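You operate a simulated robot arm through the tools that you are given. There is no shell and no other tool. Be economical: measure what you need, move in short steps, check, and stop when the job is done.

You run a simulated two-armed robot. Do the job below in one go: nothing can be reset, and whatever is moved stays where it is left.

Task
Put one of the cable clips from the top of the workbench in the long black tray. Then press the number thirty-seven button three times. Then switch the number one switch off. Then take the red wire reel and leave it on the number forty-two table patch. Then take the tin and put it on the number thirty-seven table patch. Then shut the left cabinet door. Then take the 3 m yellow coil from the top of the wooden crate and put it on the shelf under the left bench. Then shut the top left small drawer. Then shut the top cabinet drawer. Do these in the order given.
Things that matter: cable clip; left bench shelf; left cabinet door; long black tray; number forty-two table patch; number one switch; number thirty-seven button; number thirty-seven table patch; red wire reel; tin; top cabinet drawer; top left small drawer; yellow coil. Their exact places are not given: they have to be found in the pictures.

It is judged by the outcome, as a careful person would: the job done as asked, and still so three seconds after it is handed in. It fails if anything else is knocked over, pushed out of place, dropped, spilled or broken.

Robot
Two 7-joint arms with two-finger parallel grippers on one trunk, on a base that drives. Base frame: it is fixed to the floor where the robot stands at the start and does not move with it; the origin is under the middle of the robot, x ahead of it, y to its left, z up; the surface under the hand at the start is at about z = 0.8. Readings come in m, degrees, newtons and seconds.
The left shoulder is at the start at [0.07, 0.177, 1.12], the right one opposite. With the tool pointing down near the work surface each hand reaches from about 0.28 to 0.72 m from the robot's upright axis, wherever it stands, measured 20 degrees to its own side. Places, roughly: cable clip (4x3x2 cm) [0.5, -0.7, 0.8]; left bench shelf [-2.1, 2.5, 0.2]; left cabinet door [-3.2, 0.8, 1.1]; long black tray (30x11x4 cm) [0.7, -0.4, 0.8]; number forty-two table patch (29x18 cm) [-2.06, 5.88, 0.66]; number one switch [-2.3, 1.6, 1.7]; number thirty-seven button [-2.3, 4.1, 1.1]; number thirty-seven table patch (29x18 cm) [-2.06, 4.12, 0.66]; red wire reel (6x6x5 cm) [-2.1, 2.5, 0.7]; tin (8x8x5 cm) [-2.1, 3.5, 0.7]; top cabinet drawer [0.6, -1.9, 0.6]; top left small drawer [0.8, -0.1, 1]; yellow coil [-2.75, -0.25, 0.5]. Payload 3.43 kg a hand.
Tool frame (each hand has its own): the origin (TCP) lies between the finger pads and is the grasp point; the fingertips stand 0.03 m ahead of it; z points along the fingers, y is the line along which they close. The gripper opens to 0.094 m. The fingers are 0.028 m wide and 0.01 m thick; the gripper's body (0.05 by 0.096 m) begins 0.055 m behind the TCP.
Orientation is that of the tool frame in the base frame, as a unit quaternion [w, x, y, z]. With the fingers straight down and closing along the base's y, the tool's x points along the base's -x, its y along +y and its z along -z.

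Tools
- The arms move only by the tool drive_tool. It takes "left_plan", "right_plan" or both (then of equal length, played together; a hand with none holds still); each is a list of rows, each a list of 7 numbers: the shift along the tool's x, y, z in m, then the turn, a rotation vector about the tool's x, y, z in degrees, then the closure, from 0 (fully open) to 1 (shut). In form: [[tx, ty, tz, rx, ry, rz, hand], ...]. A call has 1 to 10 rows; each row is the pose to reach, as a shift and turn from the pose commanded when the call began, along the tool's axes at that moment. Each row takes 0.2 s and may step no farther than 0.05 m and 8.6 degrees from the row before; otherwise, or with a gripper value out of range, the whole call is refused. A pose out of reach is approached as far as the arm can. The call stops where the force on the tool passes 40 N (or 10 N more than at its start, if that is more) or the arm is blocked; 0.2 s more then pass. The fingers move at their own pace (about 0.153 m/s each) and stop on an object; they squeeze with about 22 N. The grip force told is the motor's: it shows also when the fingers shut on nothing. Time passes only in rows, and 0.2 s behind the last, so rows that repeat a pose let the fingers close. It gives the time, the measured TCP pose, the force on the tool (base axes), the opening and the grip force at its end, in the units of the frame above (readings bear some noise), with the torque about the TCP (base axes, N m) and any sound that the robot's microphone picked up, and new pictures: "views" is both (left out), scene, wrist or none (wrist: the cameras of the hands that moved).
- Cameras (640 x 400 px; columns grow to the right, rows downward): "scene" is now at [0.132, -0.0444, 1.4497]; the picture's right is [-0.47, -0.88, 0.00], its down [-0.42, 0.22, -0.88] and it looks along [0.78, -0.42, -0.47] (base axes); focal length 280 px, centre (320, 200). "left" rides on the left gripper at [0.076, -0.014, -0.102] in its tool frame; the picture's right is [0.18, 0.98, 0.00], its down [-0.75, 0.14, -0.64] and it looks along [-0.63, 0.12, 0.77] (tool axes); focal length 243 px, centre (320, 200). "right" rides on the right gripper at [0.076, 0.014, -0.102] in its tool frame; the picture's right is [-0.18, 0.98, 0.00], its down [-0.75, -0.14, -0.64] and it looks along [-0.63, -0.12, 0.77] (tool axes); focal length 243 px, centre (320, 200).
- slide_trunk(by): slides the trunk up (or, below 0, down) by that many m; the arms and the scene camera ride with it, the base frame stays. It gives what a move gives, with no picture.
- steer(legs): drives the robot by 1 to 6 legs, each [ahead, turn to the left] in m and degrees, along the robot's own axes; the way and the turn of a leg run together, so that a leg with both is an arc; at most 1.5 m and 180 degrees a leg. The arms and the cameras ride along, it lands a little off, and it stops where it bumps. It gives what a move gives, and a new picture of the scene camera.
- head_to(pan, tilt): turns the head with the scene camera to pan (to the left, within 86 degrees either way) and tilt (down, from -29 to 69), counted from straight ahead of the robot. It gives what a move gives, and a new picture of the scene camera.
- probe_pixels(camera, pixels): there is no depth. For up to 12 entries [column, row, z] of the newest picture of that camera ("zoom" is the newest enlarged one), the place [x, y] in the base frame at which the ray of that pixel passes the height z, good to about 0.002 m. The clock stands still meanwhile.
- zoom(camera, box): a new picture of the part [left, top, right, bottom] of that camera's present view, enlarged. The clock stands still meanwhile.
- finish_job(): hands the job in; it is judged then, once.

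Work in short steps. Measure before you move; look again where a grasp or a placing could have gone wrong, and mend it. You have 131 turns and 260 pictures in all, those below and enlarged ones among them. Open the grippers and draw the arms clear of the work before you hand the job in, unless the task says otherwise; then end with one line.

The tools are called after "Call:" by a JSON object that holds its "method" and its "body". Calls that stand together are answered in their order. drive_tool: Moves the arms, as the interface text tells. Its arguments: {"type":"object","properties":{"left_plan":{"type":"array"},"right_plan":{"type":"array"},"views":{"type":"string","enum":["both","scene","wrist","none"]}},"required":[]} The other tools are called the same way: slide_trunk (by) slides the trunk up or down; steer (legs) drives the base; head_to (pan, tilt) turns the head that bears the scene camera; probe_pixels (camera, pixels) gives the place at which the rays of pixels pass given heights; zoom (camera, box) takes an enlarged picture of a part of a camera's view; finish_job () hands the job in.

At the start:

```text
t: 0.0
left_ee_pos: [0.3586, -0.0029, 1.2163]
left_tcp_rot: [-0.001, 0.001, 1.0, 0.0]
left_force: [-0.1, 0.1, 0.0]
left_moment: [0.02, 0.0, -0.02]
left_gripper_width: 0.0939
left_grasp_force: 0.0
right_ee_pos: [0.4622, -0.3856, 1.2902]
right_tcp_rot: [0.0, 0.0, 1.0, 0.0]
right_force: [0.2, 1.0, -0.3]
right_moment: [-0.03, -0.01, -0.02]
right_gripper_width: 0.0939
right_grasp_force: 0.1
trunk travel left (down, up): [-0.7, 0.14]
robot x, y, heading: [0.0002, 0.0025, -0.0]
head pan, tilt: [-28.2, 28.2]
```

scene: 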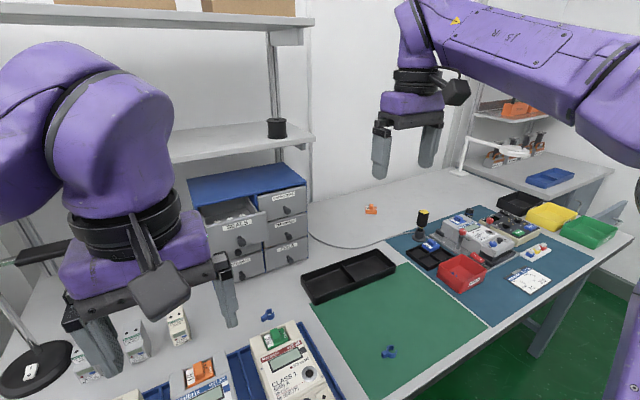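
right: 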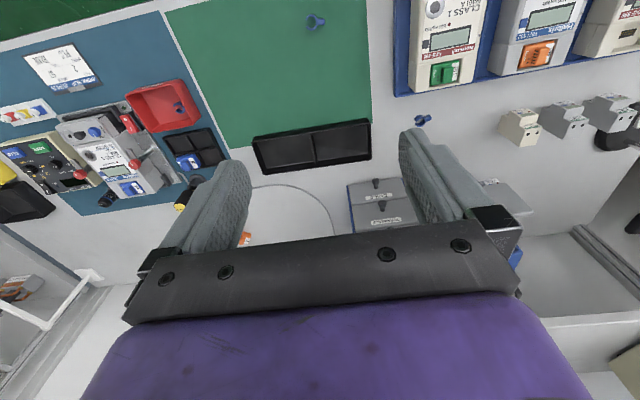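
left: 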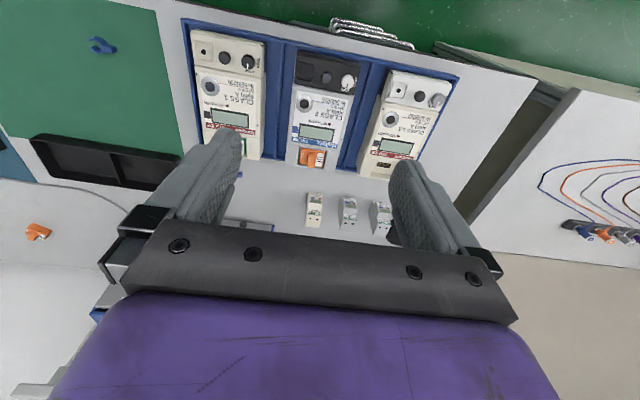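

The scene shows blue clips at (268,315) and (388,352), an orange one at (371,210), and the long black tray around (348,275). I measure them.

Call:
{"method": "probe_pixels", "body": {"camera": "scene", "pixels": [[388, 352, 0.81], [268, 315, 0.81], [371, 210, 0.81], [348, 272, 0.84], [302, 282, 0.84], [395, 262, 0.84], [305, 300, 0.8], [382, 250, 0.84]]}}

Call:
{"method": "zoom", "body": {"camera": "scene", "box": [240, 190, 440, 370]}}

Call:
{"method": "zoom", "body": {"camera": "right", "box": [240, 0, 450, 180]}}

```text
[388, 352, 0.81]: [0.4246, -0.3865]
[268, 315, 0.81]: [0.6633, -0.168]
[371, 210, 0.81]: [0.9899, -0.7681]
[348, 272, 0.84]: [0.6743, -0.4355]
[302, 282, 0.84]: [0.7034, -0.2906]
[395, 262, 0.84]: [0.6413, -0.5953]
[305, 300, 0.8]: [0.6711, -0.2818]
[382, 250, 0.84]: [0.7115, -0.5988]
```

```text
2.22 times, centred on (340, 280) of scene
```

zoom: 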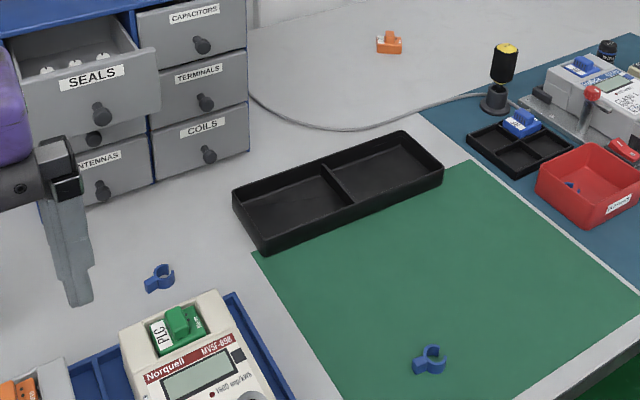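

```text
2.22 times, centred on (345, 90) of right
```

zoom: 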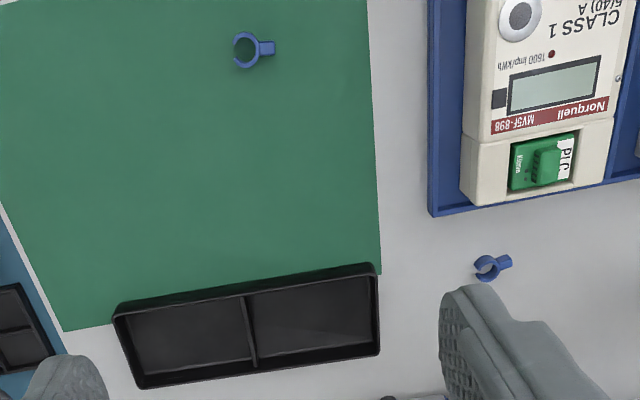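

The mat clip is at about (0.425,-0.387), with free space all round it. The right hand is almost above it, so I lower it part of the way and look again.

Call:
{"method": "drive_tool", "body": {"right_plan": [[0.01, 0, 0.045, 0, 0, 0, 0], [0.02, 0, 0.09, 0, 0, 0, 0], [0.03, 0, 0.135, 0, 0, 0, 0], [0.038, 0, 0.18, 0, 0, 0, 0], [0.038, 0, 0.225, 0, 0, 0, 0], [0.038, 0, 0.27, 0, 0, 0, 0], [0.038, 0, 0.315, 0, 0, 0, 0], [0.038, 0, 0.35, 0, 0, 0, 0], [0.038, 0, 0.35, 0, 0, 0, 0]]}}

```text
t: 2.2
left_ee_pos: [0.3596, -0.0045, 1.2162]
left_tcp_rot: [-0.001, 0.001, 1.0, 0.001]
left_force: [-0.2, -0.5, 0.4]
left_moment: [0.03, -0.03, -0.01]
left_gripper_width: 0.0941
left_grasp_force: 0.1
right_ee_pos: [0.4502, -0.3898, 0.9995]
right_tcp_rot: [0.085, 0.0, 0.996, -0.001]
right_force: [0.5, 0.2, 0.5]
right_moment: [-0.01, 0.03, -0.04]
right_gripper_width: 0.0941
right_grasp_force: 0.1
right hand out of reach, approached as far as the arm can: row 8
trunk travel left (down, up): [-0.7, 0.14]
robot x, y, heading: [0.001, 0.0024, 0.1]
head pan, tilt: [-28.2, 28.2]
stopped in row 9 (right hand): the arm was blocked; the commanded pose is now the measured one
```

scene: 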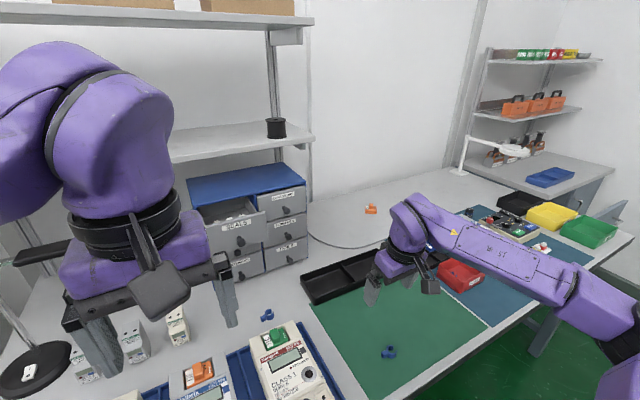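
right: 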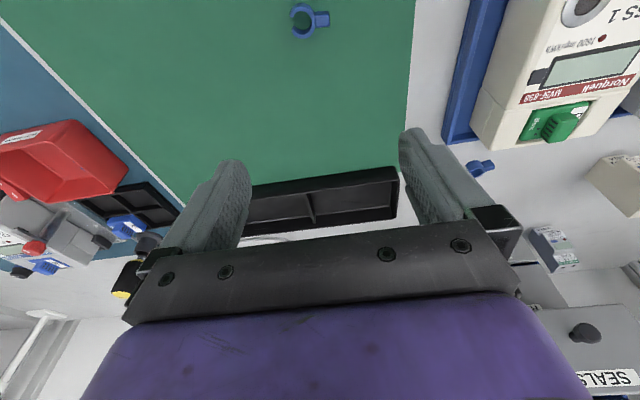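

The arm stopped 0.13 m above where I asked and tilted by about 10°. I try straightening the tool and carrying on in smaller steps.

Call:
{"method": "drive_tool", "body": {"right_plan": [[0, 0, 0, 0, 5, 0, 0], [0, 0, 0, 0, 9.8, 0, 0], [0, 0, 0.03, 0, 9.8, 0, 0], [0, 0, 0.06, 0, 9.8, 0, 0]], "views": "none"}}

```text
t: 3.2
left_ee_pos: [0.3593, -0.0033, 1.2164]
left_tcp_rot: [0.0, 0.0, 1.0, 0.0]
left_force: [0.1, -0.7, 0.2]
left_moment: [0.0, 0.03, -0.04]
left_gripper_width: 0.0939
left_grasp_force: 0.1
right_ee_pos: [0.4609, -0.3844, 0.9385]
right_tcp_rot: [-0.002, -0.001, 1.0, -0.001]
right_force: [0.7, 0.1, -0.3]
right_moment: [0.04, 0.01, 0.01]
right_gripper_width: 0.094
right_grasp_force: 0.0
trunk travel left (down, up): [-0.7, 0.14]
robot x, y, heading: [0.0001, 0.0022, -0.1]
head pan, tilt: [-28.2, 28.2]
```

It is now straight at z 0.94. I shift it back 0.036 m and look.

Call:
{"method": "drive_tool", "body": {"right_plan": [[0.018, -0.001, 0, 0, 0, 0, 0], [0.036, -0.002, 0, 0, 0, 0, 0], [0.036, -0.002, 0.02, 0, 0, 0, 0]]}}

```text
t: 4.0
left_ee_pos: [0.3602, -0.0027, 1.2157]
left_tcp_rot: [0.0, 0.0, 1.0, 0.0]
left_force: [-1.2, -0.9, -1.2]
left_moment: [0.0, -0.01, -0.01]
left_gripper_width: 0.0941
left_grasp_force: 0.1
right_ee_pos: [0.4238, -0.3891, 0.9209]
right_tcp_rot: [-0.001, 0.0, 1.0, -0.001]
right_force: [0.3, 0.3, 1.0]
right_moment: [0.0, 0.03, 0.01]
right_gripper_width: 0.094
right_grasp_force: 0.0
trunk travel left (down, up): [-0.7, 0.14]
robot x, y, heading: [0.0009, -0.0011, 0.3]
head pan, tilt: [-28.2, 28.2]
```

scene: 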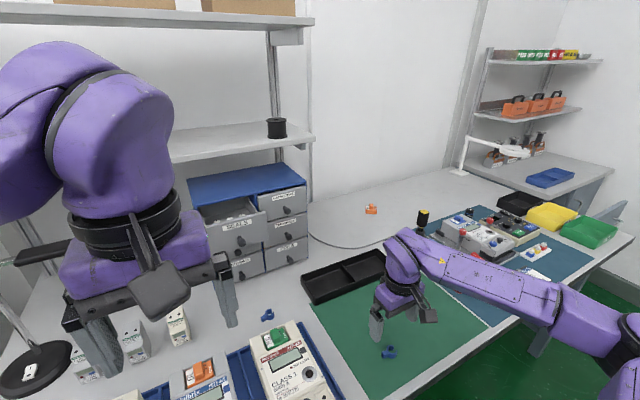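
right: 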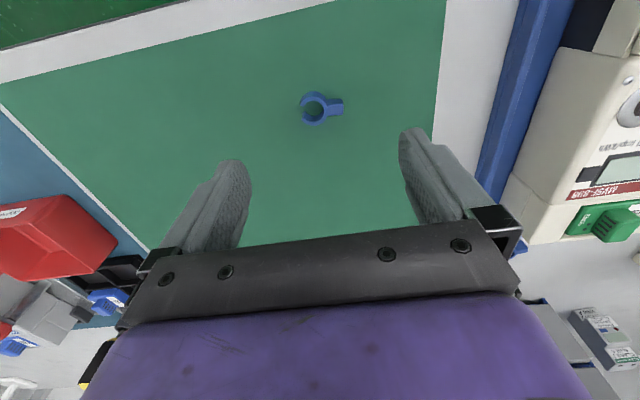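

The clip's ring is at (314,108) and its tail end at (341,107).

Call:
{"method": "probe_pixels", "body": {"camera": "right", "pixels": [[300, 108, 0.81], [314, 92, 0.815], [314, 124, 0.81], [342, 107, 0.81], [320, 108, 0.81]]}}

Call:
{"method": "zoom", "body": {"camera": "right", "box": [260, 60, 388, 140]}}

```text
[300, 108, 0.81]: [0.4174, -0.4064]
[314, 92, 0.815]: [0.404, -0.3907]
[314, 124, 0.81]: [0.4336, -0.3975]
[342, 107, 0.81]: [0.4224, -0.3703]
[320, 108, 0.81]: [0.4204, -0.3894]
```

```text
5.00 times, centred on (324, 100) of right
```

zoom: 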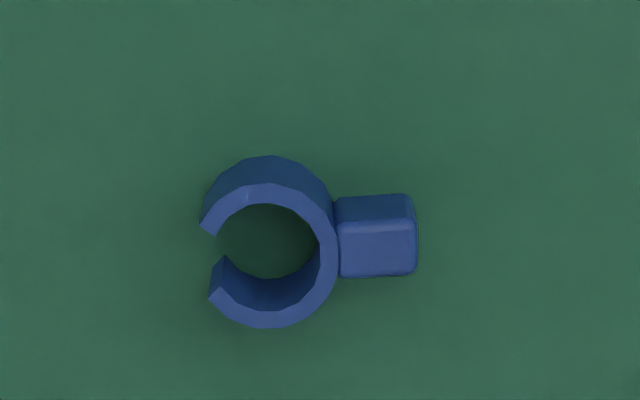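

The clip is centred at (0.420,-0.389), right below the hand. I descend and close along its length.

Call:
{"method": "drive_tool", "body": {"right_plan": [[0.003, 0, 0.03, 0, 0, 0, 0.2], [0.003, 0, 0.06, 0, 0, 0, 0.2], [0.003, 0, 0.085, 0, 0, 0, 0.2], [0.003, 0, 0.085, 0, 0, 0, 0.6], [0.003, 0, 0.085, 0, 0, 0, 1], [0.003, 0, 0.085, 0, 0, 0, 1]], "views": "wrist"}}

```text
t: 5.4
left_ee_pos: [0.3589, -0.0032, 1.2154]
left_tcp_rot: [-0.001, 0.0, 1.0, 0.0]
left_force: [-0.4, 0.2, -0.7]
left_moment: [-0.04, -0.01, -0.02]
left_gripper_width: 0.0939
left_grasp_force: 0.0
right_ee_pos: [0.4411, -0.3978, 0.8381]
right_tcp_rot: [-0.003, -0.001, 1.0, -0.001]
right_force: [1.2, -0.2, 0.3]
right_moment: [0.0, 0.01, 0.02]
right_gripper_width: 0.0
right_grasp_force: 21.8
right hand out of reach, approached as far as the arm can: row 1, 2, 3, 4, 5, 6
trunk travel left (down, up): [-0.7, 0.14]
robot x, y, heading: [0.0015, -0.0003, 0.1]
head pan, tilt: [-28.2, 28.2]
```

right: 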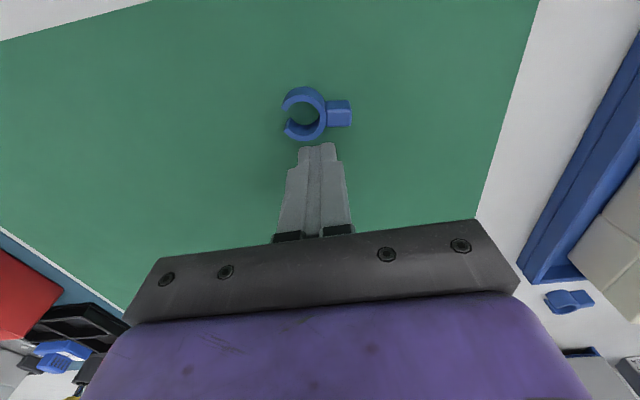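

The arm cannot reach that far in, stopping at x 0.441. I raise, open, and back the base up 0.12 m so the clip is well within reach.

Call:
{"method": "drive_tool", "body": {"right_plan": [[0, 0, -0.04, 0, 0, 0, 0.5], [0, 0, -0.08, 0, 0, 0, 0]], "views": "none"}}

Call:
{"method": "steer", "body": {"legs": [[-0.12, 0]]}}

```text
t: 6.0
left_ee_pos: [0.3573, -0.0024, 1.2161]
left_tcp_rot: [0.0, 0.0, 1.0, 0.0]
left_force: [0.1, 0.7, 0.5]
left_moment: [-0.03, 0.01, -0.01]
left_gripper_width: 0.0941
left_grasp_force: 0.0
right_ee_pos: [0.4416, -0.3947, 0.9186]
right_tcp_rot: [-0.002, 0.001, 1.0, -0.001]
right_force: [-0.6, 0.2, -0.3]
right_moment: [-0.03, 0.01, 0.0]
right_gripper_width: 0.0941
right_grasp_force: 0.0
trunk travel left (down, up): [-0.7, 0.14]
robot x, y, heading: [-0.0004, -0.0004, 0.2]
head pan, tilt: [-28.2, 28.2]
```

```text
t: 7.2
left_ee_pos: [0.2392, -0.0026, 1.2157]
left_tcp_rot: [-0.001, -0.002, 1.0, 0.0]
left_force: [-1.2, 1.5, -0.4]
left_moment: [0.01, 0.01, -0.04]
left_gripper_width: 0.0939
left_grasp_force: 0.1
right_ee_pos: [0.3232, -0.395, 0.9184]
right_tcp_rot: [-0.003, -0.001, 1.0, -0.001]
right_force: [0.6, -0.4, -0.9]
right_moment: [0.03, -0.03, -0.02]
right_gripper_width: 0.0941
right_grasp_force: 0.1
trunk travel left (down, up): [-0.7, 0.14]
robot x, y, heading: [-0.1222, 0.0023, -0.1]
head pan, tilt: [-28.2, 28.2]
```

scene: 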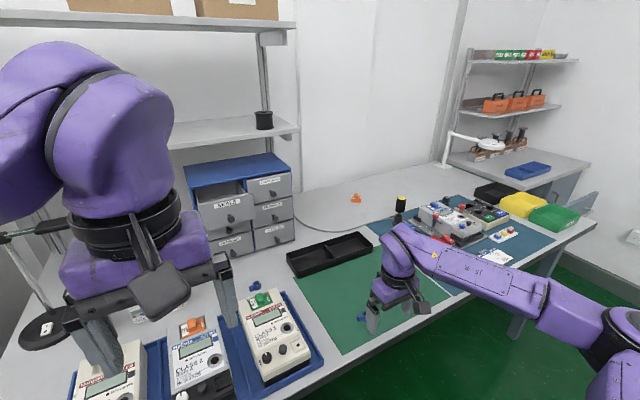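

I move the hand ahead 0.098 m to lie over the clip, then check before descending.

Call:
{"method": "drive_tool", "body": {"right_plan": [[-0.035, 0.002, 0, 0, 0, 0, 0], [-0.07, 0.004, 0, 0, 0, 0, 0], [-0.098, 0.006, 0, 0, 0, 0, 0], [-0.098, 0.006, 0.03, 0, 0, 0, 0]], "views": "wrist"}}

```text
t: 8.2
left_ee_pos: [0.239, -0.0033, 1.2154]
left_tcp_rot: [-0.002, -0.001, 1.0, 0.0]
left_force: [0.2, 0.8, 0.4]
left_moment: [0.02, -0.01, 0.03]
left_gripper_width: 0.0942
left_grasp_force: 0.0
right_ee_pos: [0.4233, -0.3889, 0.8876]
right_tcp_rot: [-0.001, 0.001, 1.0, -0.001]
right_force: [0.0, -1.0, -0.6]
right_moment: [0.04, 0.04, 0.02]
right_gripper_width: 0.0942
right_grasp_force: 0.0
trunk travel left (down, up): [-0.7, 0.14]
robot x, y, heading: [-0.12, -0.0001, 0.0]
head pan, tilt: [-28.2, 28.2]
```

right: 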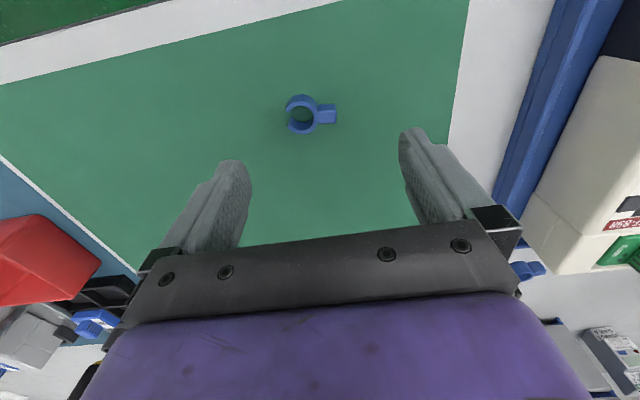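

Call:
{"method": "probe_pixels", "body": {"camera": "right", "pixels": [[286, 115, 0.81], [310, 114, 0.81], [337, 112, 0.81]]}}

```text
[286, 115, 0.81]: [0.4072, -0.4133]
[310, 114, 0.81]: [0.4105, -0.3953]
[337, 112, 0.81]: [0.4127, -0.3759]
```

The clip's centre now reads (0.410,-0.395). I descend there and grip.

Call:
{"method": "drive_tool", "body": {"right_plan": [[0.01, -0.005, 0.02, 0, 0, 0, 0.1], [0.01, -0.005, 0.05, 0, 0, 0, 0.1], [0.01, -0.005, 0.05, 0, 0, 0, 0.5], [0.01, -0.005, 0.05, 0, 0, 0, 1], [0.01, -0.005, 0.05, 0, 0, 0, 1], [0.01, -0.005, 0.05, 0, 0, 0, 1]], "views": "wrist"}}

```text
t: 9.6
left_ee_pos: [0.2389, -0.0024, 1.217]
left_tcp_rot: [0.0, -0.001, 1.0, 0.0]
left_force: [0.6, 0.4, -0.1]
left_moment: [0.01, 0.01, 0.01]
left_gripper_width: 0.0938
left_grasp_force: 0.1
right_ee_pos: [0.4131, -0.393, 0.8384]
right_tcp_rot: [-0.001, -0.001, 1.0, -0.001]
right_force: [-0.4, -0.1, -0.4]
right_moment: [0.01, -0.02, -0.02]
right_gripper_width: 0.0333
right_grasp_force: 22.3
trunk travel left (down, up): [-0.7, 0.14]
robot x, y, heading: [-0.1207, 0.0003, 0.1]
head pan, tilt: [-28.2, 28.2]
```

right: 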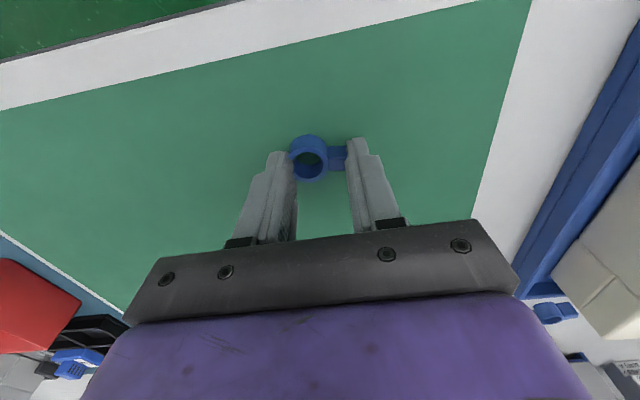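

The clip is held (33 mm). I lift it and drive ahead 0.12 m so the tray comes within reach.

Call:
{"method": "drive_tool", "body": {"right_plan": [[0, 0, -0.04, 0, 0, 0, 1], [0, 0, -0.08, 0, 0, 0, 1], [0, 0, -0.12, 0, 0, 0, 1]], "views": "none"}}

Call:
{"method": "steer", "body": {"legs": [[0.1, 0]]}}

```text
t: 10.4
left_ee_pos: [0.2372, -0.0018, 1.2161]
left_tcp_rot: [0.0, -0.001, 1.0, 0.001]
left_force: [-0.5, 0.1, 0.6]
left_moment: [-0.03, 0.04, 0.0]
left_gripper_width: 0.094
left_grasp_force: 0.0
right_ee_pos: [0.4118, -0.3896, 0.9558]
right_tcp_rot: [-0.001, 0.001, 1.0, -0.002]
right_force: [-1.3, -0.2, -0.6]
right_moment: [0.0, -0.01, 0.01]
right_gripper_width: 0.0335
right_grasp_force: 21.8
trunk travel left (down, up): [-0.7, 0.14]
robot x, y, heading: [-0.1177, -0.0026, 0.0]
head pan, tilt: [-28.2, 28.2]
```

```text
t: 11.6
left_ee_pos: [0.3403, -0.0027, 1.2169]
left_tcp_rot: [-0.001, 0.0, 1.0, 0.0]
left_force: [0.6, -0.4, 0.5]
left_moment: [0.03, 0.0, 0.01]
left_gripper_width: 0.0941
left_grasp_force: 0.1
right_ee_pos: [0.5135, -0.3898, 0.957]
right_tcp_rot: [-0.001, 0.0, 1.0, -0.001]
right_force: [0.5, 0.3, -0.7]
right_moment: [-0.01, 0.01, 0.02]
right_gripper_width: 0.0334
right_grasp_force: 22.4
trunk travel left (down, up): [-0.7, 0.14]
robot x, y, heading: [-0.0235, 0.0006, 0.2]
head pan, tilt: [-28.2, 28.2]
```

scene: 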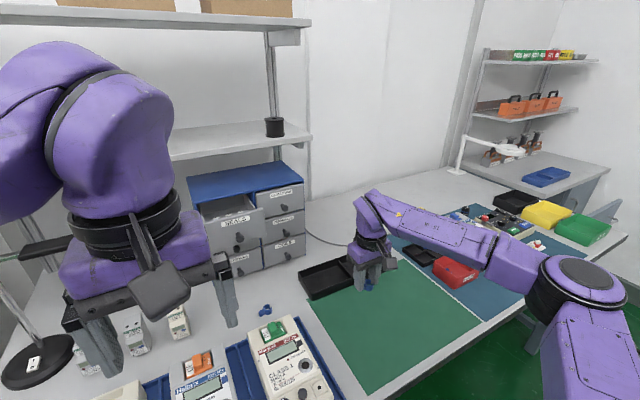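

The tray's left compartment shows around (326,277). I measure it.

Call:
{"method": "probe_pixels", "body": {"camera": "scene", "pixels": [[326, 278, 0.81], [300, 278, 0.84], [340, 258, 0.84], [310, 298, 0.84]]}}

Call:
{"method": "zoom", "body": {"camera": "scene", "box": [280, 230, 408, 310]}}

```text
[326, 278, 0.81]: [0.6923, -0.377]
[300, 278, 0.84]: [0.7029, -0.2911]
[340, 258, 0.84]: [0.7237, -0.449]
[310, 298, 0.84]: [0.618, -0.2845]
```

```text
5.00 times, centred on (344, 270) of scene
```

zoom: 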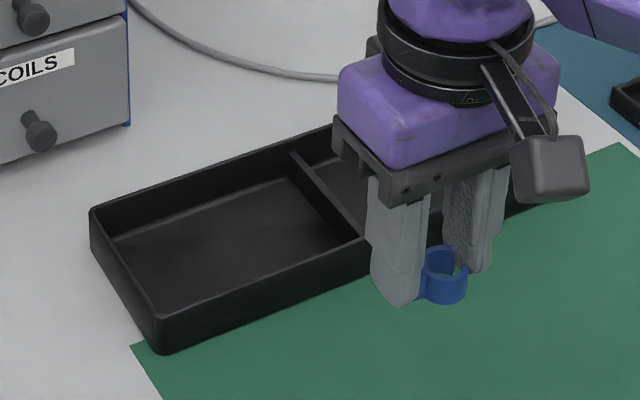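

Left compartment centre is about (0.663,-0.362). I move over it and check.

Call:
{"method": "drive_tool", "body": {"right_plan": [[-0.04, 0.007, 0, 0, 0, 0, 1], [-0.08, 0.014, 0, 0, 0, 0, 1], [-0.12, 0.021, 0, 0, 0, 0, 1], [-0.15, 0.028, 0, 0, 0, 0, 1], [-0.15, 0.028, 0.04, 0, 0, 0, 1]]}}

```text
t: 12.8
left_ee_pos: [0.3407, -0.0046, 1.2164]
left_tcp_rot: [0.0, 0.0, 1.0, 0.001]
left_force: [0.4, 0.2, 0.3]
left_moment: [0.06, 0.02, 0.01]
left_gripper_width: 0.0939
left_grasp_force: 0.0
right_ee_pos: [0.6652, -0.3617, 0.9144]
right_tcp_rot: [-0.001, 0.0, 1.0, 0.0]
right_force: [-0.1, -0.4, -0.5]
right_moment: [0.01, -0.01, -0.03]
right_gripper_width: 0.0335
right_grasp_force: 22.2
trunk travel left (down, up): [-0.7, 0.14]
robot x, y, heading: [-0.0199, 0.0003, -0.2]
head pan, tilt: [-28.2, 28.2]
```

scene: 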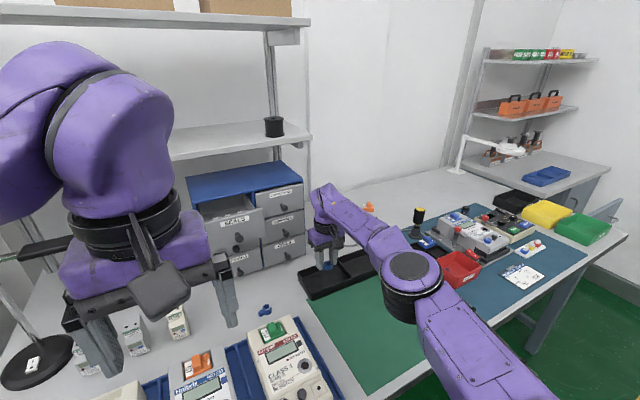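
right: 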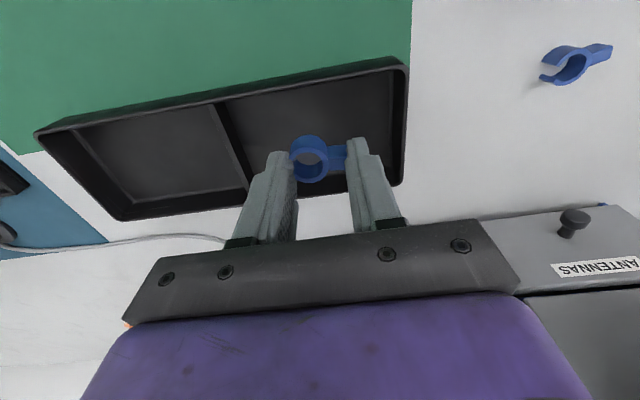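

The clip hangs over the left compartment. I check the rim in the wrist picture: corners at (405,62), (402,185) and the divider at (248,185), (215,98).

Call:
{"method": "probe_pixels", "body": {"camera": "right", "pixels": [[405, 62, 0.84], [402, 185, 0.84], [248, 188, 0.84], [213, 100, 0.84]]}}

```text
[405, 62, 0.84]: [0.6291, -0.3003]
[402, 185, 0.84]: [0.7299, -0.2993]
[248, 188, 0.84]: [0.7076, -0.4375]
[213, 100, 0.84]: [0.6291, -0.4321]
```

Centre (0.675,-0.368). I lower by 0.068 m, open partly, and rise.

Call:
{"method": "drive_tool", "body": {"right_plan": [[-0.008, -0.004, 0.03, 0, 0, 0, 1], [-0.008, -0.004, 0.068, 0, 0, 0, 1], [-0.008, -0.004, 0.068, 0, 0, 0, 0.4], [-0.008, -0.004, 0.068, 0, 0, 0, 0.4], [-0.008, -0.004, 0.03, 0, 0, 0, 0.4], [-0.008, -0.004, -0.01, 0, 0, 0, 0.4], [-0.008, -0.004, -0.05, 0, 0, 0, 0.4]], "views": "wrist"}}

```text
t: 14.4
left_ee_pos: [0.339, -0.0028, 1.2168]
left_tcp_rot: [0.0, -0.001, 1.0, 0.0]
left_force: [-0.5, 0.3, 0.2]
left_moment: [-0.01, 0.0, -0.01]
left_gripper_width: 0.0941
left_grasp_force: 0.1
right_ee_pos: [0.6639, -0.361, 0.9676]
right_tcp_rot: [-0.001, 0.0, 1.0, -0.001]
right_force: [0.1, -0.1, 0.4]
right_moment: [0.0, 0.03, -0.01]
right_gripper_width: 0.0566
right_grasp_force: 0.2
right hand out of reach, approached as far as the arm can: row 1, 2, 3, 4, 5, 6, 7
trunk travel left (down, up): [-0.7, 0.14]
robot x, y, heading: [-0.0225, 0.0009, 0.3]
head pan, tilt: [-28.2, 28.2]
```

right: 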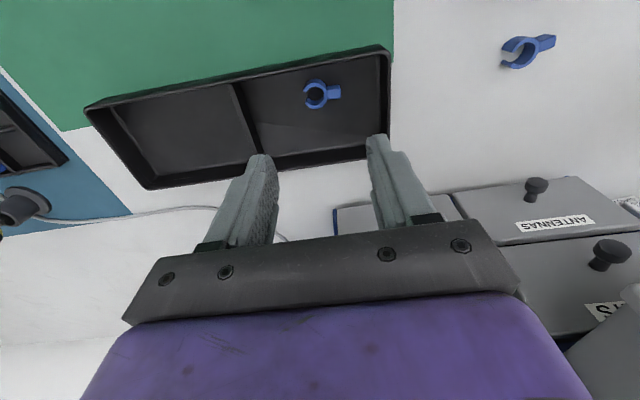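

The clip lies in the tray. I raise and draw in the right arm before driving.

Call:
{"method": "drive_tool", "body": {"right_plan": [[0.03, 0, -0.045, 0, 0, 0, 0.4], [0.06, 0, -0.09, 0, 0, 0, 0.2], [0.09, 0, -0.135, 0, 0, 0, 0], [0.12, 0, -0.18, 0, 0, 0, 0], [0.15, 0, -0.225, 0, 0, 0, 0], [0.18, 0, -0.27, 0, 0, 0, 0], [0.21, 0, -0.31, 0, 0, 0, 0], [0.21, 0, -0.31, 0, 0, 0, 0]], "views": "none"}}

Call:
{"method": "steer", "body": {"legs": [[-0.4, 0], [0, 130]]}}

Call:
{"method": "head_to", "body": {"pan": 0, "tilt": 15}}

```text
refused: row 1 steps farther than a row can; nothing moved
```

```text
t: 22.1
left_ee_pos: [-0.6246, 0.295, 1.2159]
left_tcp_rot: [0.0, 0.89, -0.456, 0.0]
left_force: [-0.6, -0.5, -0.2]
left_moment: [-0.01, 0.0, -0.01]
left_gripper_width: 0.094
left_grasp_force: 0.0
right_ee_pos: [-0.525, 0.7681, 0.9687]
right_tcp_rot: [0.0, 0.89, -0.456, 0.001]
right_force: [0.2, 0.6, -0.1]
right_moment: [-0.02, -0.02, 0.0]
right_gripper_width: 0.0563
right_grasp_force: 0.0
trunk travel left (down, up): [-0.7, 0.14]
robot x, y, heading: [-0.4152, 0.0049, 125.5]
head pan, tilt: [-28.2, 28.2]
```

scene: 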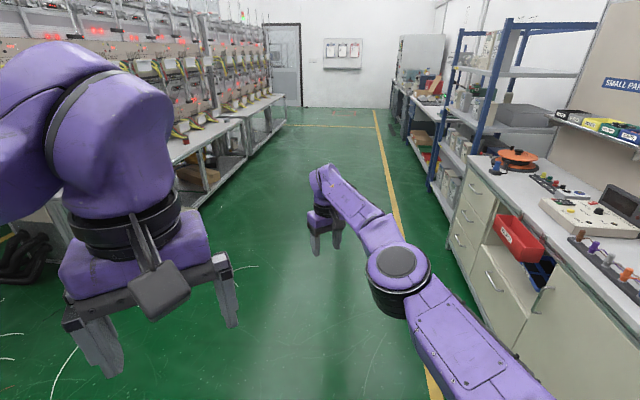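

```text
t: 23.1
left_ee_pos: [-0.6239, 0.2963, 1.2155]
left_tcp_rot: [0.0, 0.89, -0.456, 0.0]
left_force: [0.0, -0.3, 1.1]
left_moment: [0.0, 0.0, 0.02]
left_gripper_width: 0.094
left_grasp_force: 0.0
right_ee_pos: [-0.5246, 0.7701, 0.9688]
right_tcp_rot: [0.0, 0.89, -0.455, 0.001]
right_force: [0.3, 0.7, 0.1]
right_moment: [-0.01, 0.01, 0.02]
right_gripper_width: 0.0563
right_grasp_force: 0.0
trunk travel left (down, up): [-0.7, 0.14]
robot x, y, heading: [-0.4195, 0.003, 125.9]
head pan, tilt: [0.0, 15.0]
```

scene: 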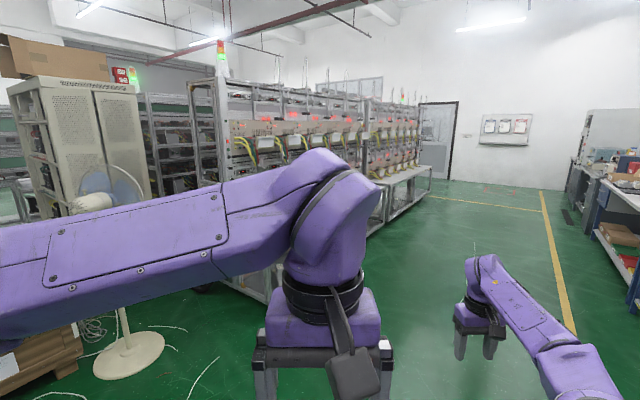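

Plan was refused by a step limit, and the turn happened with the arm out, touching nothing. I draw the right arm in now and measure the aisle on the floor: yellow line (545,200)/(572,330) and rack-table feet (400,232)/(270,300).

Call:
{"method": "drive_tool", "body": {"right_plan": [[0.025, 0, -0.04, 0, 0, 0, 0.4], [0.05, 0, -0.08, 0, 0, 0, 0.2], [0.075, 0, -0.12, 0, 0, 0, 0], [0.1, 0, -0.16, 0, 0, 0, 0], [0.125, 0, -0.2, 0, 0, 0, 0], [0.15, 0, -0.24, 0, 0, 0, 0], [0.175, 0, -0.28, 0, 0, 0, 0], [0.2, 0, -0.31, 0, 0, 0, 0]], "views": "none"}}

Call:
{"method": "probe_pixels", "body": {"camera": "scene", "pixels": [[545, 200, 0], [572, 330, 0], [430, 205, 0], [390, 230, 0], [270, 303, 0], [575, 222, 0], [605, 255, 0], [100, 370, 0], [165, 350, 0], [430, 170, 0.66], [388, 200, 0.66]]}}

```text
t: 24.9
left_ee_pos: [-0.6233, 0.2936, 1.2167]
left_tcp_rot: [-0.001, 0.89, -0.456, -0.001]
left_force: [0.6, -0.6, 0.2]
left_moment: [0.03, 0.0, -0.01]
left_gripper_width: 0.0939
left_grasp_force: 0.2
right_ee_pos: [-0.4101, 0.6081, 1.2825]
right_tcp_rot: [-0.001, 0.891, -0.455, 0.001]
right_force: [0.4, 0.9, -0.1]
right_moment: [0.01, 0.01, -0.02]
right_gripper_width: 0.0939
right_grasp_force: 0.2
trunk travel left (down, up): [-0.7, 0.14]
robot x, y, heading: [-0.4167, -0.0005, 125.8]
head pan, tilt: [0.0, 15.0]
```

```text
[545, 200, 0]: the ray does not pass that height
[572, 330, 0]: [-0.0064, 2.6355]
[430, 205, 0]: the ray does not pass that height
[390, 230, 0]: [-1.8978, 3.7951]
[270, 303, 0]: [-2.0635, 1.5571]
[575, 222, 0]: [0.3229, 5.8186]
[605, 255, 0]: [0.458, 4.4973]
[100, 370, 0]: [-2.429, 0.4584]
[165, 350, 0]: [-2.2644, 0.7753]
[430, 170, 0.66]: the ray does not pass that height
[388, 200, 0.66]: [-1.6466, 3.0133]
```

The aisle between x≈-1.85 and x≈0 is free. I drive along it to about (-1.25, 3.95) and turn to face -x.

Call:
{"method": "steer", "body": {"legs": [[0, -24], [1.4, 0], [1.4, 0], [1.24, 0], [0, 79]]}}

```text
t: 48.7
left_ee_pos: [-1.4819, 3.9709, 1.2159]
left_tcp_rot: [0.0, 1.0, -0.028, 0.0]
left_force: [0.4, -0.5, 0.5]
left_moment: [-0.01, 0.0, 0.0]
left_gripper_width: 0.0937
left_grasp_force: 0.1
right_ee_pos: [-1.5905, 4.3349, 1.2806]
right_tcp_rot: [0.0, 1.0, -0.03, 0.001]
right_force: [0.1, 0.0, -0.1]
right_moment: [-0.02, -0.06, -0.03]
right_gripper_width: 0.094
right_grasp_force: 0.2
trunk travel left (down, up): [-0.7, 0.14]
robot x, y, heading: [-1.1203, 3.948, 177.0]
head pan, tilt: [0.0, 15.0]
```

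scene: 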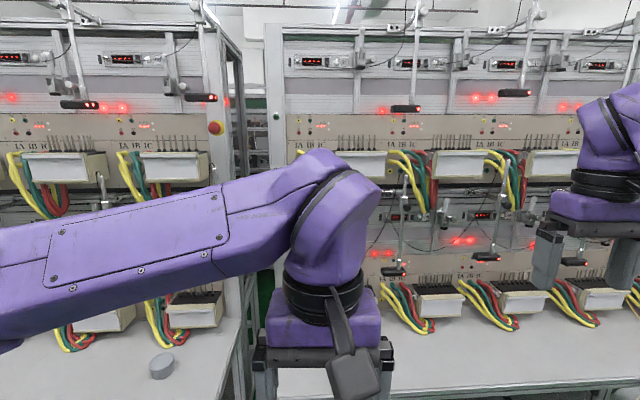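

The racks are in view. I zoom in to read the number labels.

Call:
{"method": "zoom", "body": {"camera": "scene", "box": [280, 90, 600, 290]}}

Call:
{"method": "zoom", "body": {"camera": "scene", "box": [360, 220, 600, 370]}}

Call:
{"method": "probe_pixels", "body": {"camera": "scene", "pixels": [[300, 240, 1.1], [400, 240, 1.1], [500, 240, 1.1], [162, 365, 0.7], [400, 160, 1.1], [270, 395, 0.66]]}}

```text
2.00 times, centred on (440, 190) of scene
```

zoom: 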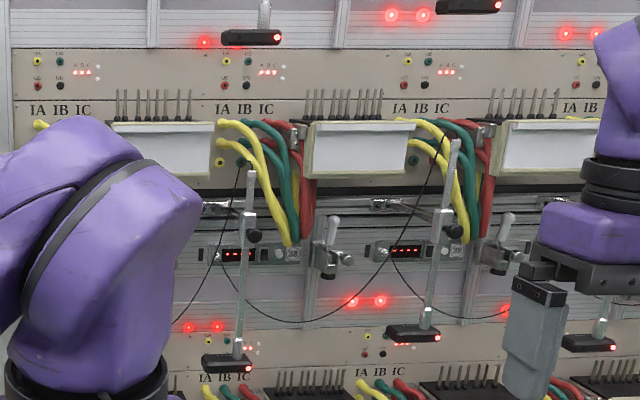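

```text
2.67 times, centred on (480, 295) of scene
```

zoom: 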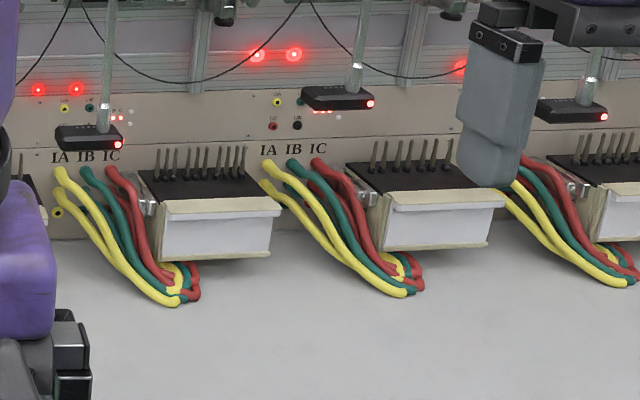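

```text
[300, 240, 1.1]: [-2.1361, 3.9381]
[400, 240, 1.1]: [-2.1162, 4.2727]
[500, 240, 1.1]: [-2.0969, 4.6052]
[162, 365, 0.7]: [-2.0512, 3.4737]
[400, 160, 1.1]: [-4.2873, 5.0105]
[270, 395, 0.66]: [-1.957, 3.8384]
```

The modules read 38 (about (426,216)) and 39, so 37 is hidden behind the left arm. I move the left hand out to its side and look again.

Call:
{"method": "drive_tool", "body": {"left_plan": [[0, 0.045, 0, 0, 0, 0, 0], [0, 0.09, 0, 0, 0, 0, 0], [0, 0.135, 0, 0, 0, 0, 0], [0, 0.18, 0, 0, 0, 0, 0], [0, 0.225, 0, 0, 0, 0, 0], [0, 0.27, 0, 0, 0, 0, 0], [0, 0.3, 0, 0, 0, 0, 0]], "views": "scene"}}

```text
t: 50.3
left_ee_pos: [-1.4819, 3.7325, 1.183]
left_tcp_rot: [-0.001, 1.0, -0.028, 0.0]
left_force: [-0.1, 0.1, 0.5]
left_moment: [0.04, 0.0, 0.02]
left_gripper_width: 0.0939
left_grasp_force: 0.1
left hand out of reach, approached as far as the arm can: row 5, 6, 7
right_ee_pos: [-1.591, 4.333, 1.2813]
right_tcp_rot: [-0.002, 1.0, -0.029, 0.001]
right_force: [0.1, 0.3, 0.3]
right_moment: [-0.01, -0.01, 0.0]
right_gripper_width: 0.0939
right_grasp_force: 0.1
trunk travel left (down, up): [-0.7, 0.14]
robot x, y, heading: [-1.1247, 3.949, 176.4]
head pan, tilt: [0.0, 15.0]
```

scene: 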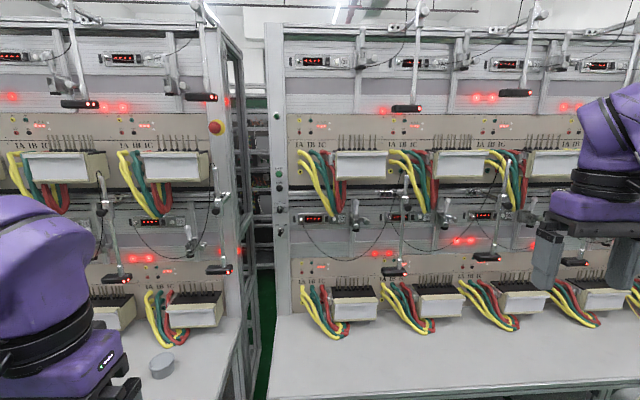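

Call:
{"method": "zoom", "body": {"camera": "scene", "box": [290, 195, 410, 270]}}

Call:
{"method": "zoom", "body": {"camera": "scene", "box": [270, 250, 520, 400]}}

```text
5.33 times, centred on (350, 232) of scene
```

zoom: 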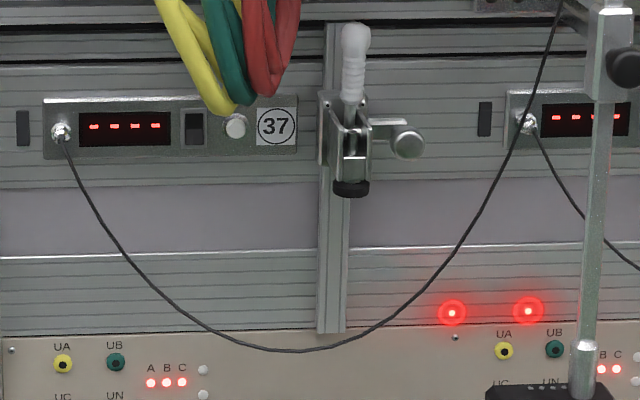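

```text
2.56 times, centred on (395, 325) of scene
```

zoom: 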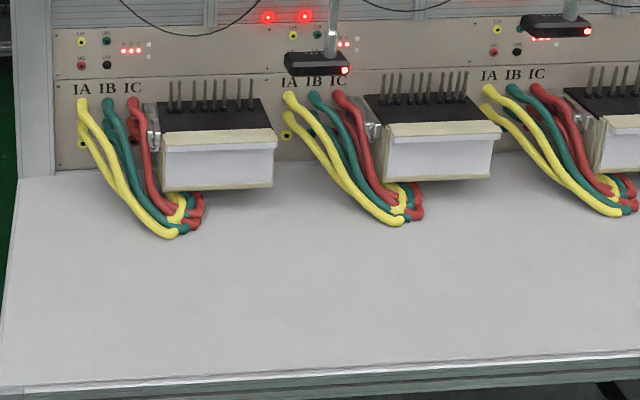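

Button 37 is the white round knob at scene (334,218.6), just right of the rocker, with a cable loop hanging close above. I probe its ray at several heights.

Call:
{"method": "probe_pixels", "body": {"camera": "scene", "pixels": [[334.3, 218.6, 1.06], [334.3, 218.6, 1.08], [334.3, 218.6, 1.1], [334.3, 218.6, 1.12], [334.3, 218.6, 1.14], [333, 213, 1.12], [352, 320, 0.66], [300, 315, 0.66]]}}

Call:
{"method": "head_to", "body": {"pan": 0, "tilt": 35}}

```text
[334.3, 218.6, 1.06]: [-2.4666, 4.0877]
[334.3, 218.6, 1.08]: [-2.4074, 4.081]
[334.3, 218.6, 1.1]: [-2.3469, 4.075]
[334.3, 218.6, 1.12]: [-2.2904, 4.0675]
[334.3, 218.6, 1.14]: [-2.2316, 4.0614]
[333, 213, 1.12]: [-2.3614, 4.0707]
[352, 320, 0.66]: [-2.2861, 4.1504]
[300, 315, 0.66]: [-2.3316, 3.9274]
```

```text
t: 51.1
left_ee_pos: [-1.4796, 3.733, 1.1825]
left_tcp_rot: [0.001, 1.0, -0.029, -0.001]
left_force: [-0.1, 0.0, -0.2]
left_moment: [-0.02, 0.01, -0.03]
left_gripper_width: 0.094
left_grasp_force: 0.0
right_ee_pos: [-1.5918, 4.3342, 1.2809]
right_tcp_rot: [-0.001, 1.0, -0.03, 0.001]
right_force: [0.6, -0.7, -0.1]
right_moment: [0.01, 0.01, -0.01]
right_gripper_width: 0.0939
right_grasp_force: 0.0
trunk travel left (down, up): [-0.7, 0.14]
robot x, y, heading: [-1.1223, 3.948, 176.8]
head pan, tilt: [0.0, 35.0]
```

scene: 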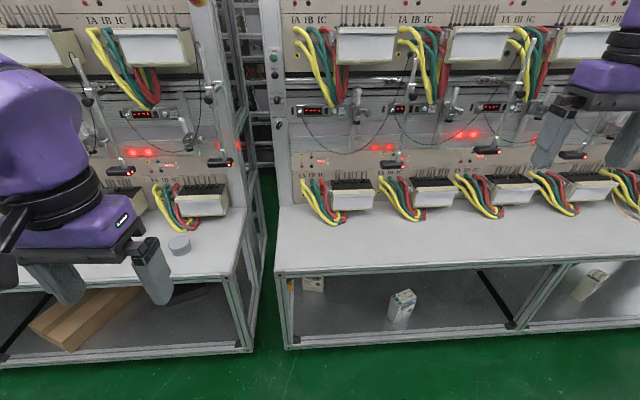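

The panel lies at x≈-2.3 and the button at about (-2.3, 4.067, 1.117). I square up the heading and drive 0.22 m nearer.

Call:
{"method": "steer", "body": {"legs": [[0, 3.3], [0.22, 0]]}}

```text
t: 53.2
left_ee_pos: [-1.6843, 3.7125, 1.1827]
left_tcp_rot: [0.0, 1.0, -0.001, -0.001]
left_force: [0.0, 0.2, -0.1]
left_moment: [-0.01, -0.02, 0.0]
left_gripper_width: 0.094
left_grasp_force: 0.1
right_ee_pos: [-1.8259, 4.3083, 1.2814]
right_tcp_rot: [-0.002, 1.0, -0.002, 0.0]
right_force: [-0.3, 0.6, -0.4]
right_moment: [0.02, 0.02, 0.01]
right_gripper_width: 0.0939
right_grasp_force: 0.1
trunk travel left (down, up): [-0.7, 0.14]
robot x, y, heading: [-1.341, 3.945, 180.0]
head pan, tilt: [0.0, 35.0]
```

scene: 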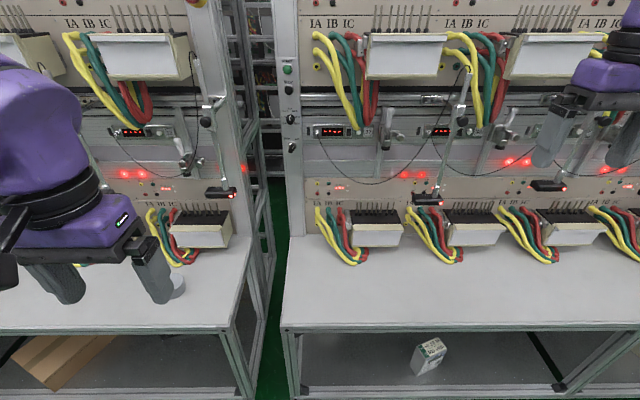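

Zoom on the button and its cable loop, and probe the ray again.

Call:
{"method": "zoom", "body": {"camera": "scene", "box": [300, 20, 460, 150]}}

```text
3.08 times, centred on (380, 85) of scene
```

zoom: 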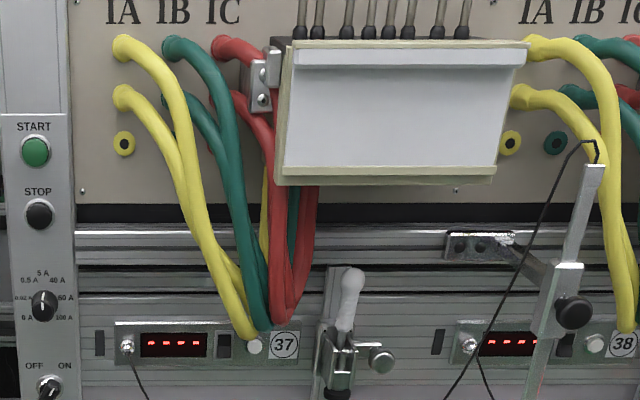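

The cables end just above the button, so I'll come in horizontally with shut fingers, aimed slightly low. I turn the right hand to point ahead while moving to y≈4.07.

Call:
{"method": "drive_tool", "body": {"right_plan": [[-0.01, 0.024, 0.015, 0, -8.5, 0, 1], [-0.02, 0.048, 0.03, 0, -17, 0, 1], [-0.03, 0.072, 0.045, 0, -25.5, 0, 1], [-0.04, 0.096, 0.06, 0, -34, 0, 1], [-0.05, 0.12, 0.075, 0, -42.5, 0, 1], [-0.06, 0.144, 0.09, 0, -51, 0, 1], [-0.07, 0.168, 0.105, 0, -59.5, 0, 1], [-0.08, 0.192, 0.12, 0, -68, 0, 1], [-0.09, 0.216, 0.135, 0, -76.5, 0, 1], [-0.1, 0.24, 0.15, 0, -85, 0, 1]]}}

```text
t: 55.4
left_ee_pos: [-1.6842, 3.7107, 1.1807]
left_tcp_rot: [-0.002, 1.0, -0.001, -0.002]
left_force: [-0.3, -0.6, -0.2]
left_moment: [0.06, 0.0, -0.02]
left_gripper_width: 0.0941
left_grasp_force: 0.2
right_ee_pos: [-1.8688, 4.0185, 1.1634]
right_tcp_rot: [-0.007, 0.739, 0.0, -0.674]
right_force: [-0.2, 0.0, 0.4]
right_moment: [-0.04, -0.03, -0.03]
right_gripper_width: 0.0
right_grasp_force: 22.0
right hand out of reach, approached as far as the arm can: row 7, 8, 9, 10
trunk travel left (down, up): [-0.7, 0.14]
robot x, y, heading: [-1.3363, 3.9461, 179.6]
head pan, tilt: [0.0, 35.0]
```

scene: 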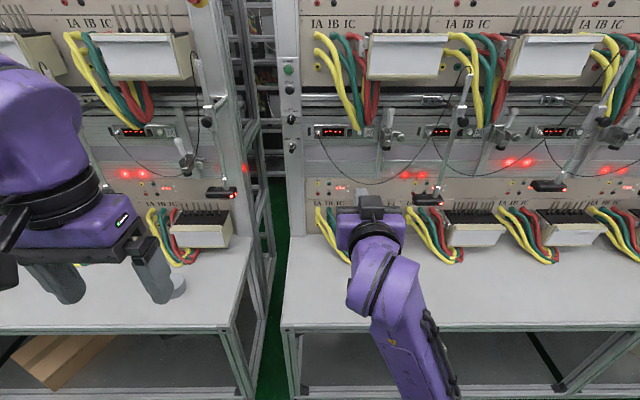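
right: 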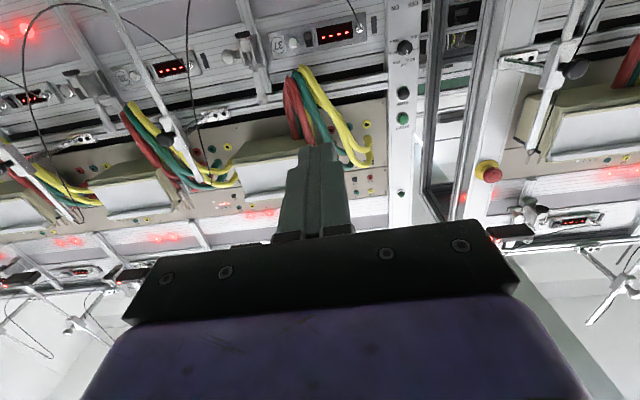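

The wrist camera sees button 37 at (293,42) and the cable loop's lower end at about (297,75). I zoom and probe for a second ray.

Call:
{"method": "zoom", "body": {"camera": "right", "box": [220, 0, 400, 120]}}

Call:
{"method": "probe_pixels", "body": {"camera": "right", "pixels": [[293, 42, 1.1], [293, 42, 1.11], [293, 42, 1.12], [293, 42, 1.13], [293, 42, 1.14], [293, 42, 1.15]]}}

```text
3.33 times, centred on (310, 60) of right
```

zoom: 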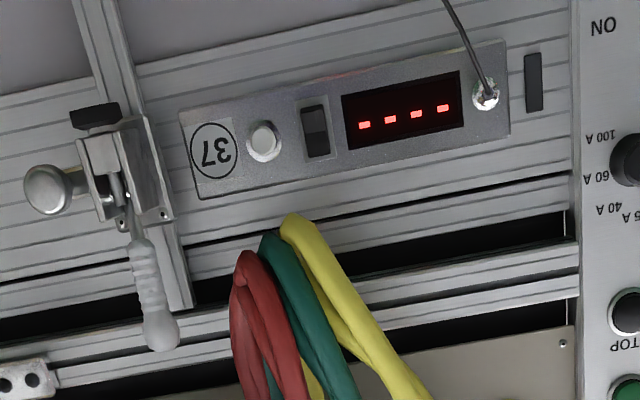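

```text
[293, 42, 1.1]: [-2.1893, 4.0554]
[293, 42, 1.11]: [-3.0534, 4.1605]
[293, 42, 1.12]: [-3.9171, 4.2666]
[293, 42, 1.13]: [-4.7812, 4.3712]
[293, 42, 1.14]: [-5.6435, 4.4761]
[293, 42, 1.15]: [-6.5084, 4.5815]
```

Call:
{"method": "probe_pixels", "body": {"camera": "scene", "pixels": [[359.5, 132.3, 1.09], [359.5, 132.3, 1.1], [359.5, 132.3, 1.11], [359.5, 132.3, 1.12]]}}

Call:
{"method": "zoom", "body": {"camera": "scene", "box": [310, 100, 390, 150]}}

```text
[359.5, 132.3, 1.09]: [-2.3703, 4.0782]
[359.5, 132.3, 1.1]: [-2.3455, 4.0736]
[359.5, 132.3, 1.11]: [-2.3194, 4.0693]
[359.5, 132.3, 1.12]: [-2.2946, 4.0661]
```

```text
8.00 times, centred on (350, 125) of scene
```

zoom: 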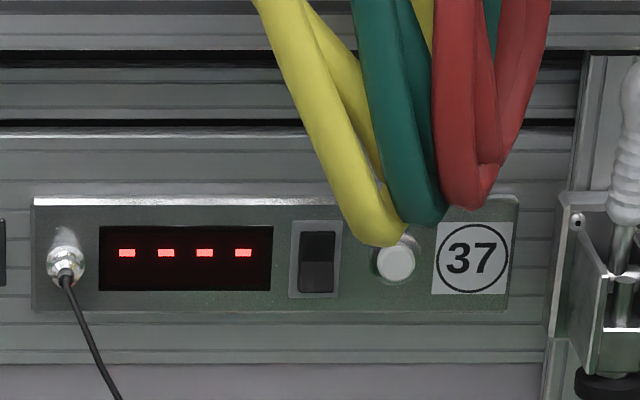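

Combining rays: button at about (-2.335, 4.072, 1.104); the cable loop hangs ~4 cm above that level. I level the tool and advance to TCP x≈-2.2.

Call:
{"method": "drive_tool", "body": {"right_plan": [[0.004, -0.007, 0.042, 0, -2, 0, 1], [0.008, -0.014, 0.084, 0, -4, 0, 1], [0.012, -0.021, 0.126, 0, -5.3, 0, 1], [0.016, -0.028, 0.168, 0, -5.3, 0, 1], [0.02, -0.035, 0.21, 0, -5.3, 0, 1], [0.024, -0.042, 0.252, 0, -5.3, 0, 1], [0.028, -0.049, 0.294, 0, -5.3, 0, 1], [0.032, -0.053, 0.335, 0, -5.3, 0, 1]]}}

```text
t: 57.2
left_ee_pos: [-1.6839, 3.7128, 1.1823]
left_tcp_rot: [0.0, 1.0, 0.0, -0.001]
left_force: [0.4, 0.0, -0.2]
left_moment: [0.03, 0.01, 0.0]
left_gripper_width: 0.0938
left_grasp_force: 0.0
right_ee_pos: [-1.8849, 4.0081, 1.1819]
right_tcp_rot: [0.07, -0.676, -0.018, 0.734]
right_force: [-0.6, 0.3, -1.1]
right_moment: [0.01, 0.04, -0.02]
right_gripper_width: 0.0003
right_grasp_force: 22.1
right hand out of reach, approached as far as the arm can: row 1, 2, 3, 4, 5, 6, 7, 8
trunk travel left (down, up): [-0.7, 0.14]
robot x, y, heading: [-1.3384, 3.9474, 179.9]
head pan, tilt: [0.0, 35.0]
stopped in row 8 (right hand): the arm was blocked; the commanded pose is now the measured one
```

scene: 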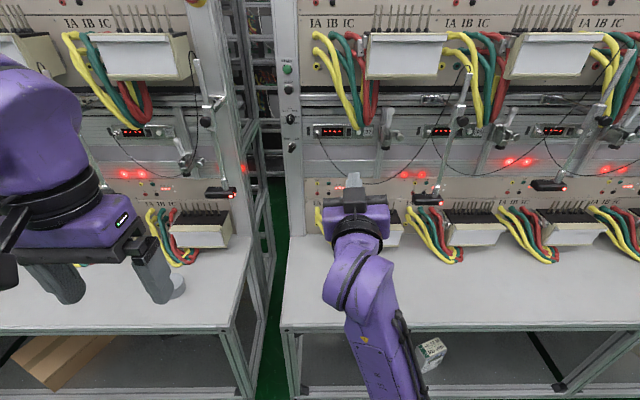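
right: 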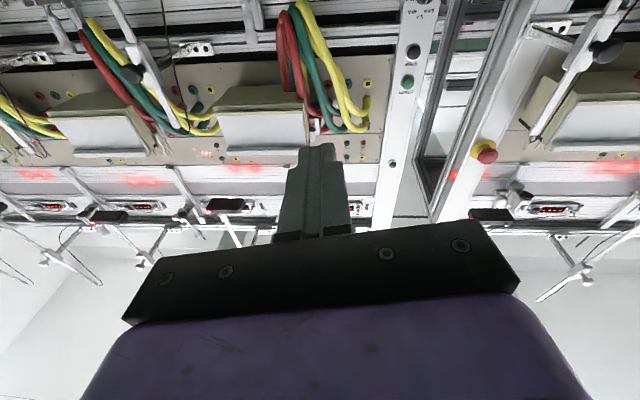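

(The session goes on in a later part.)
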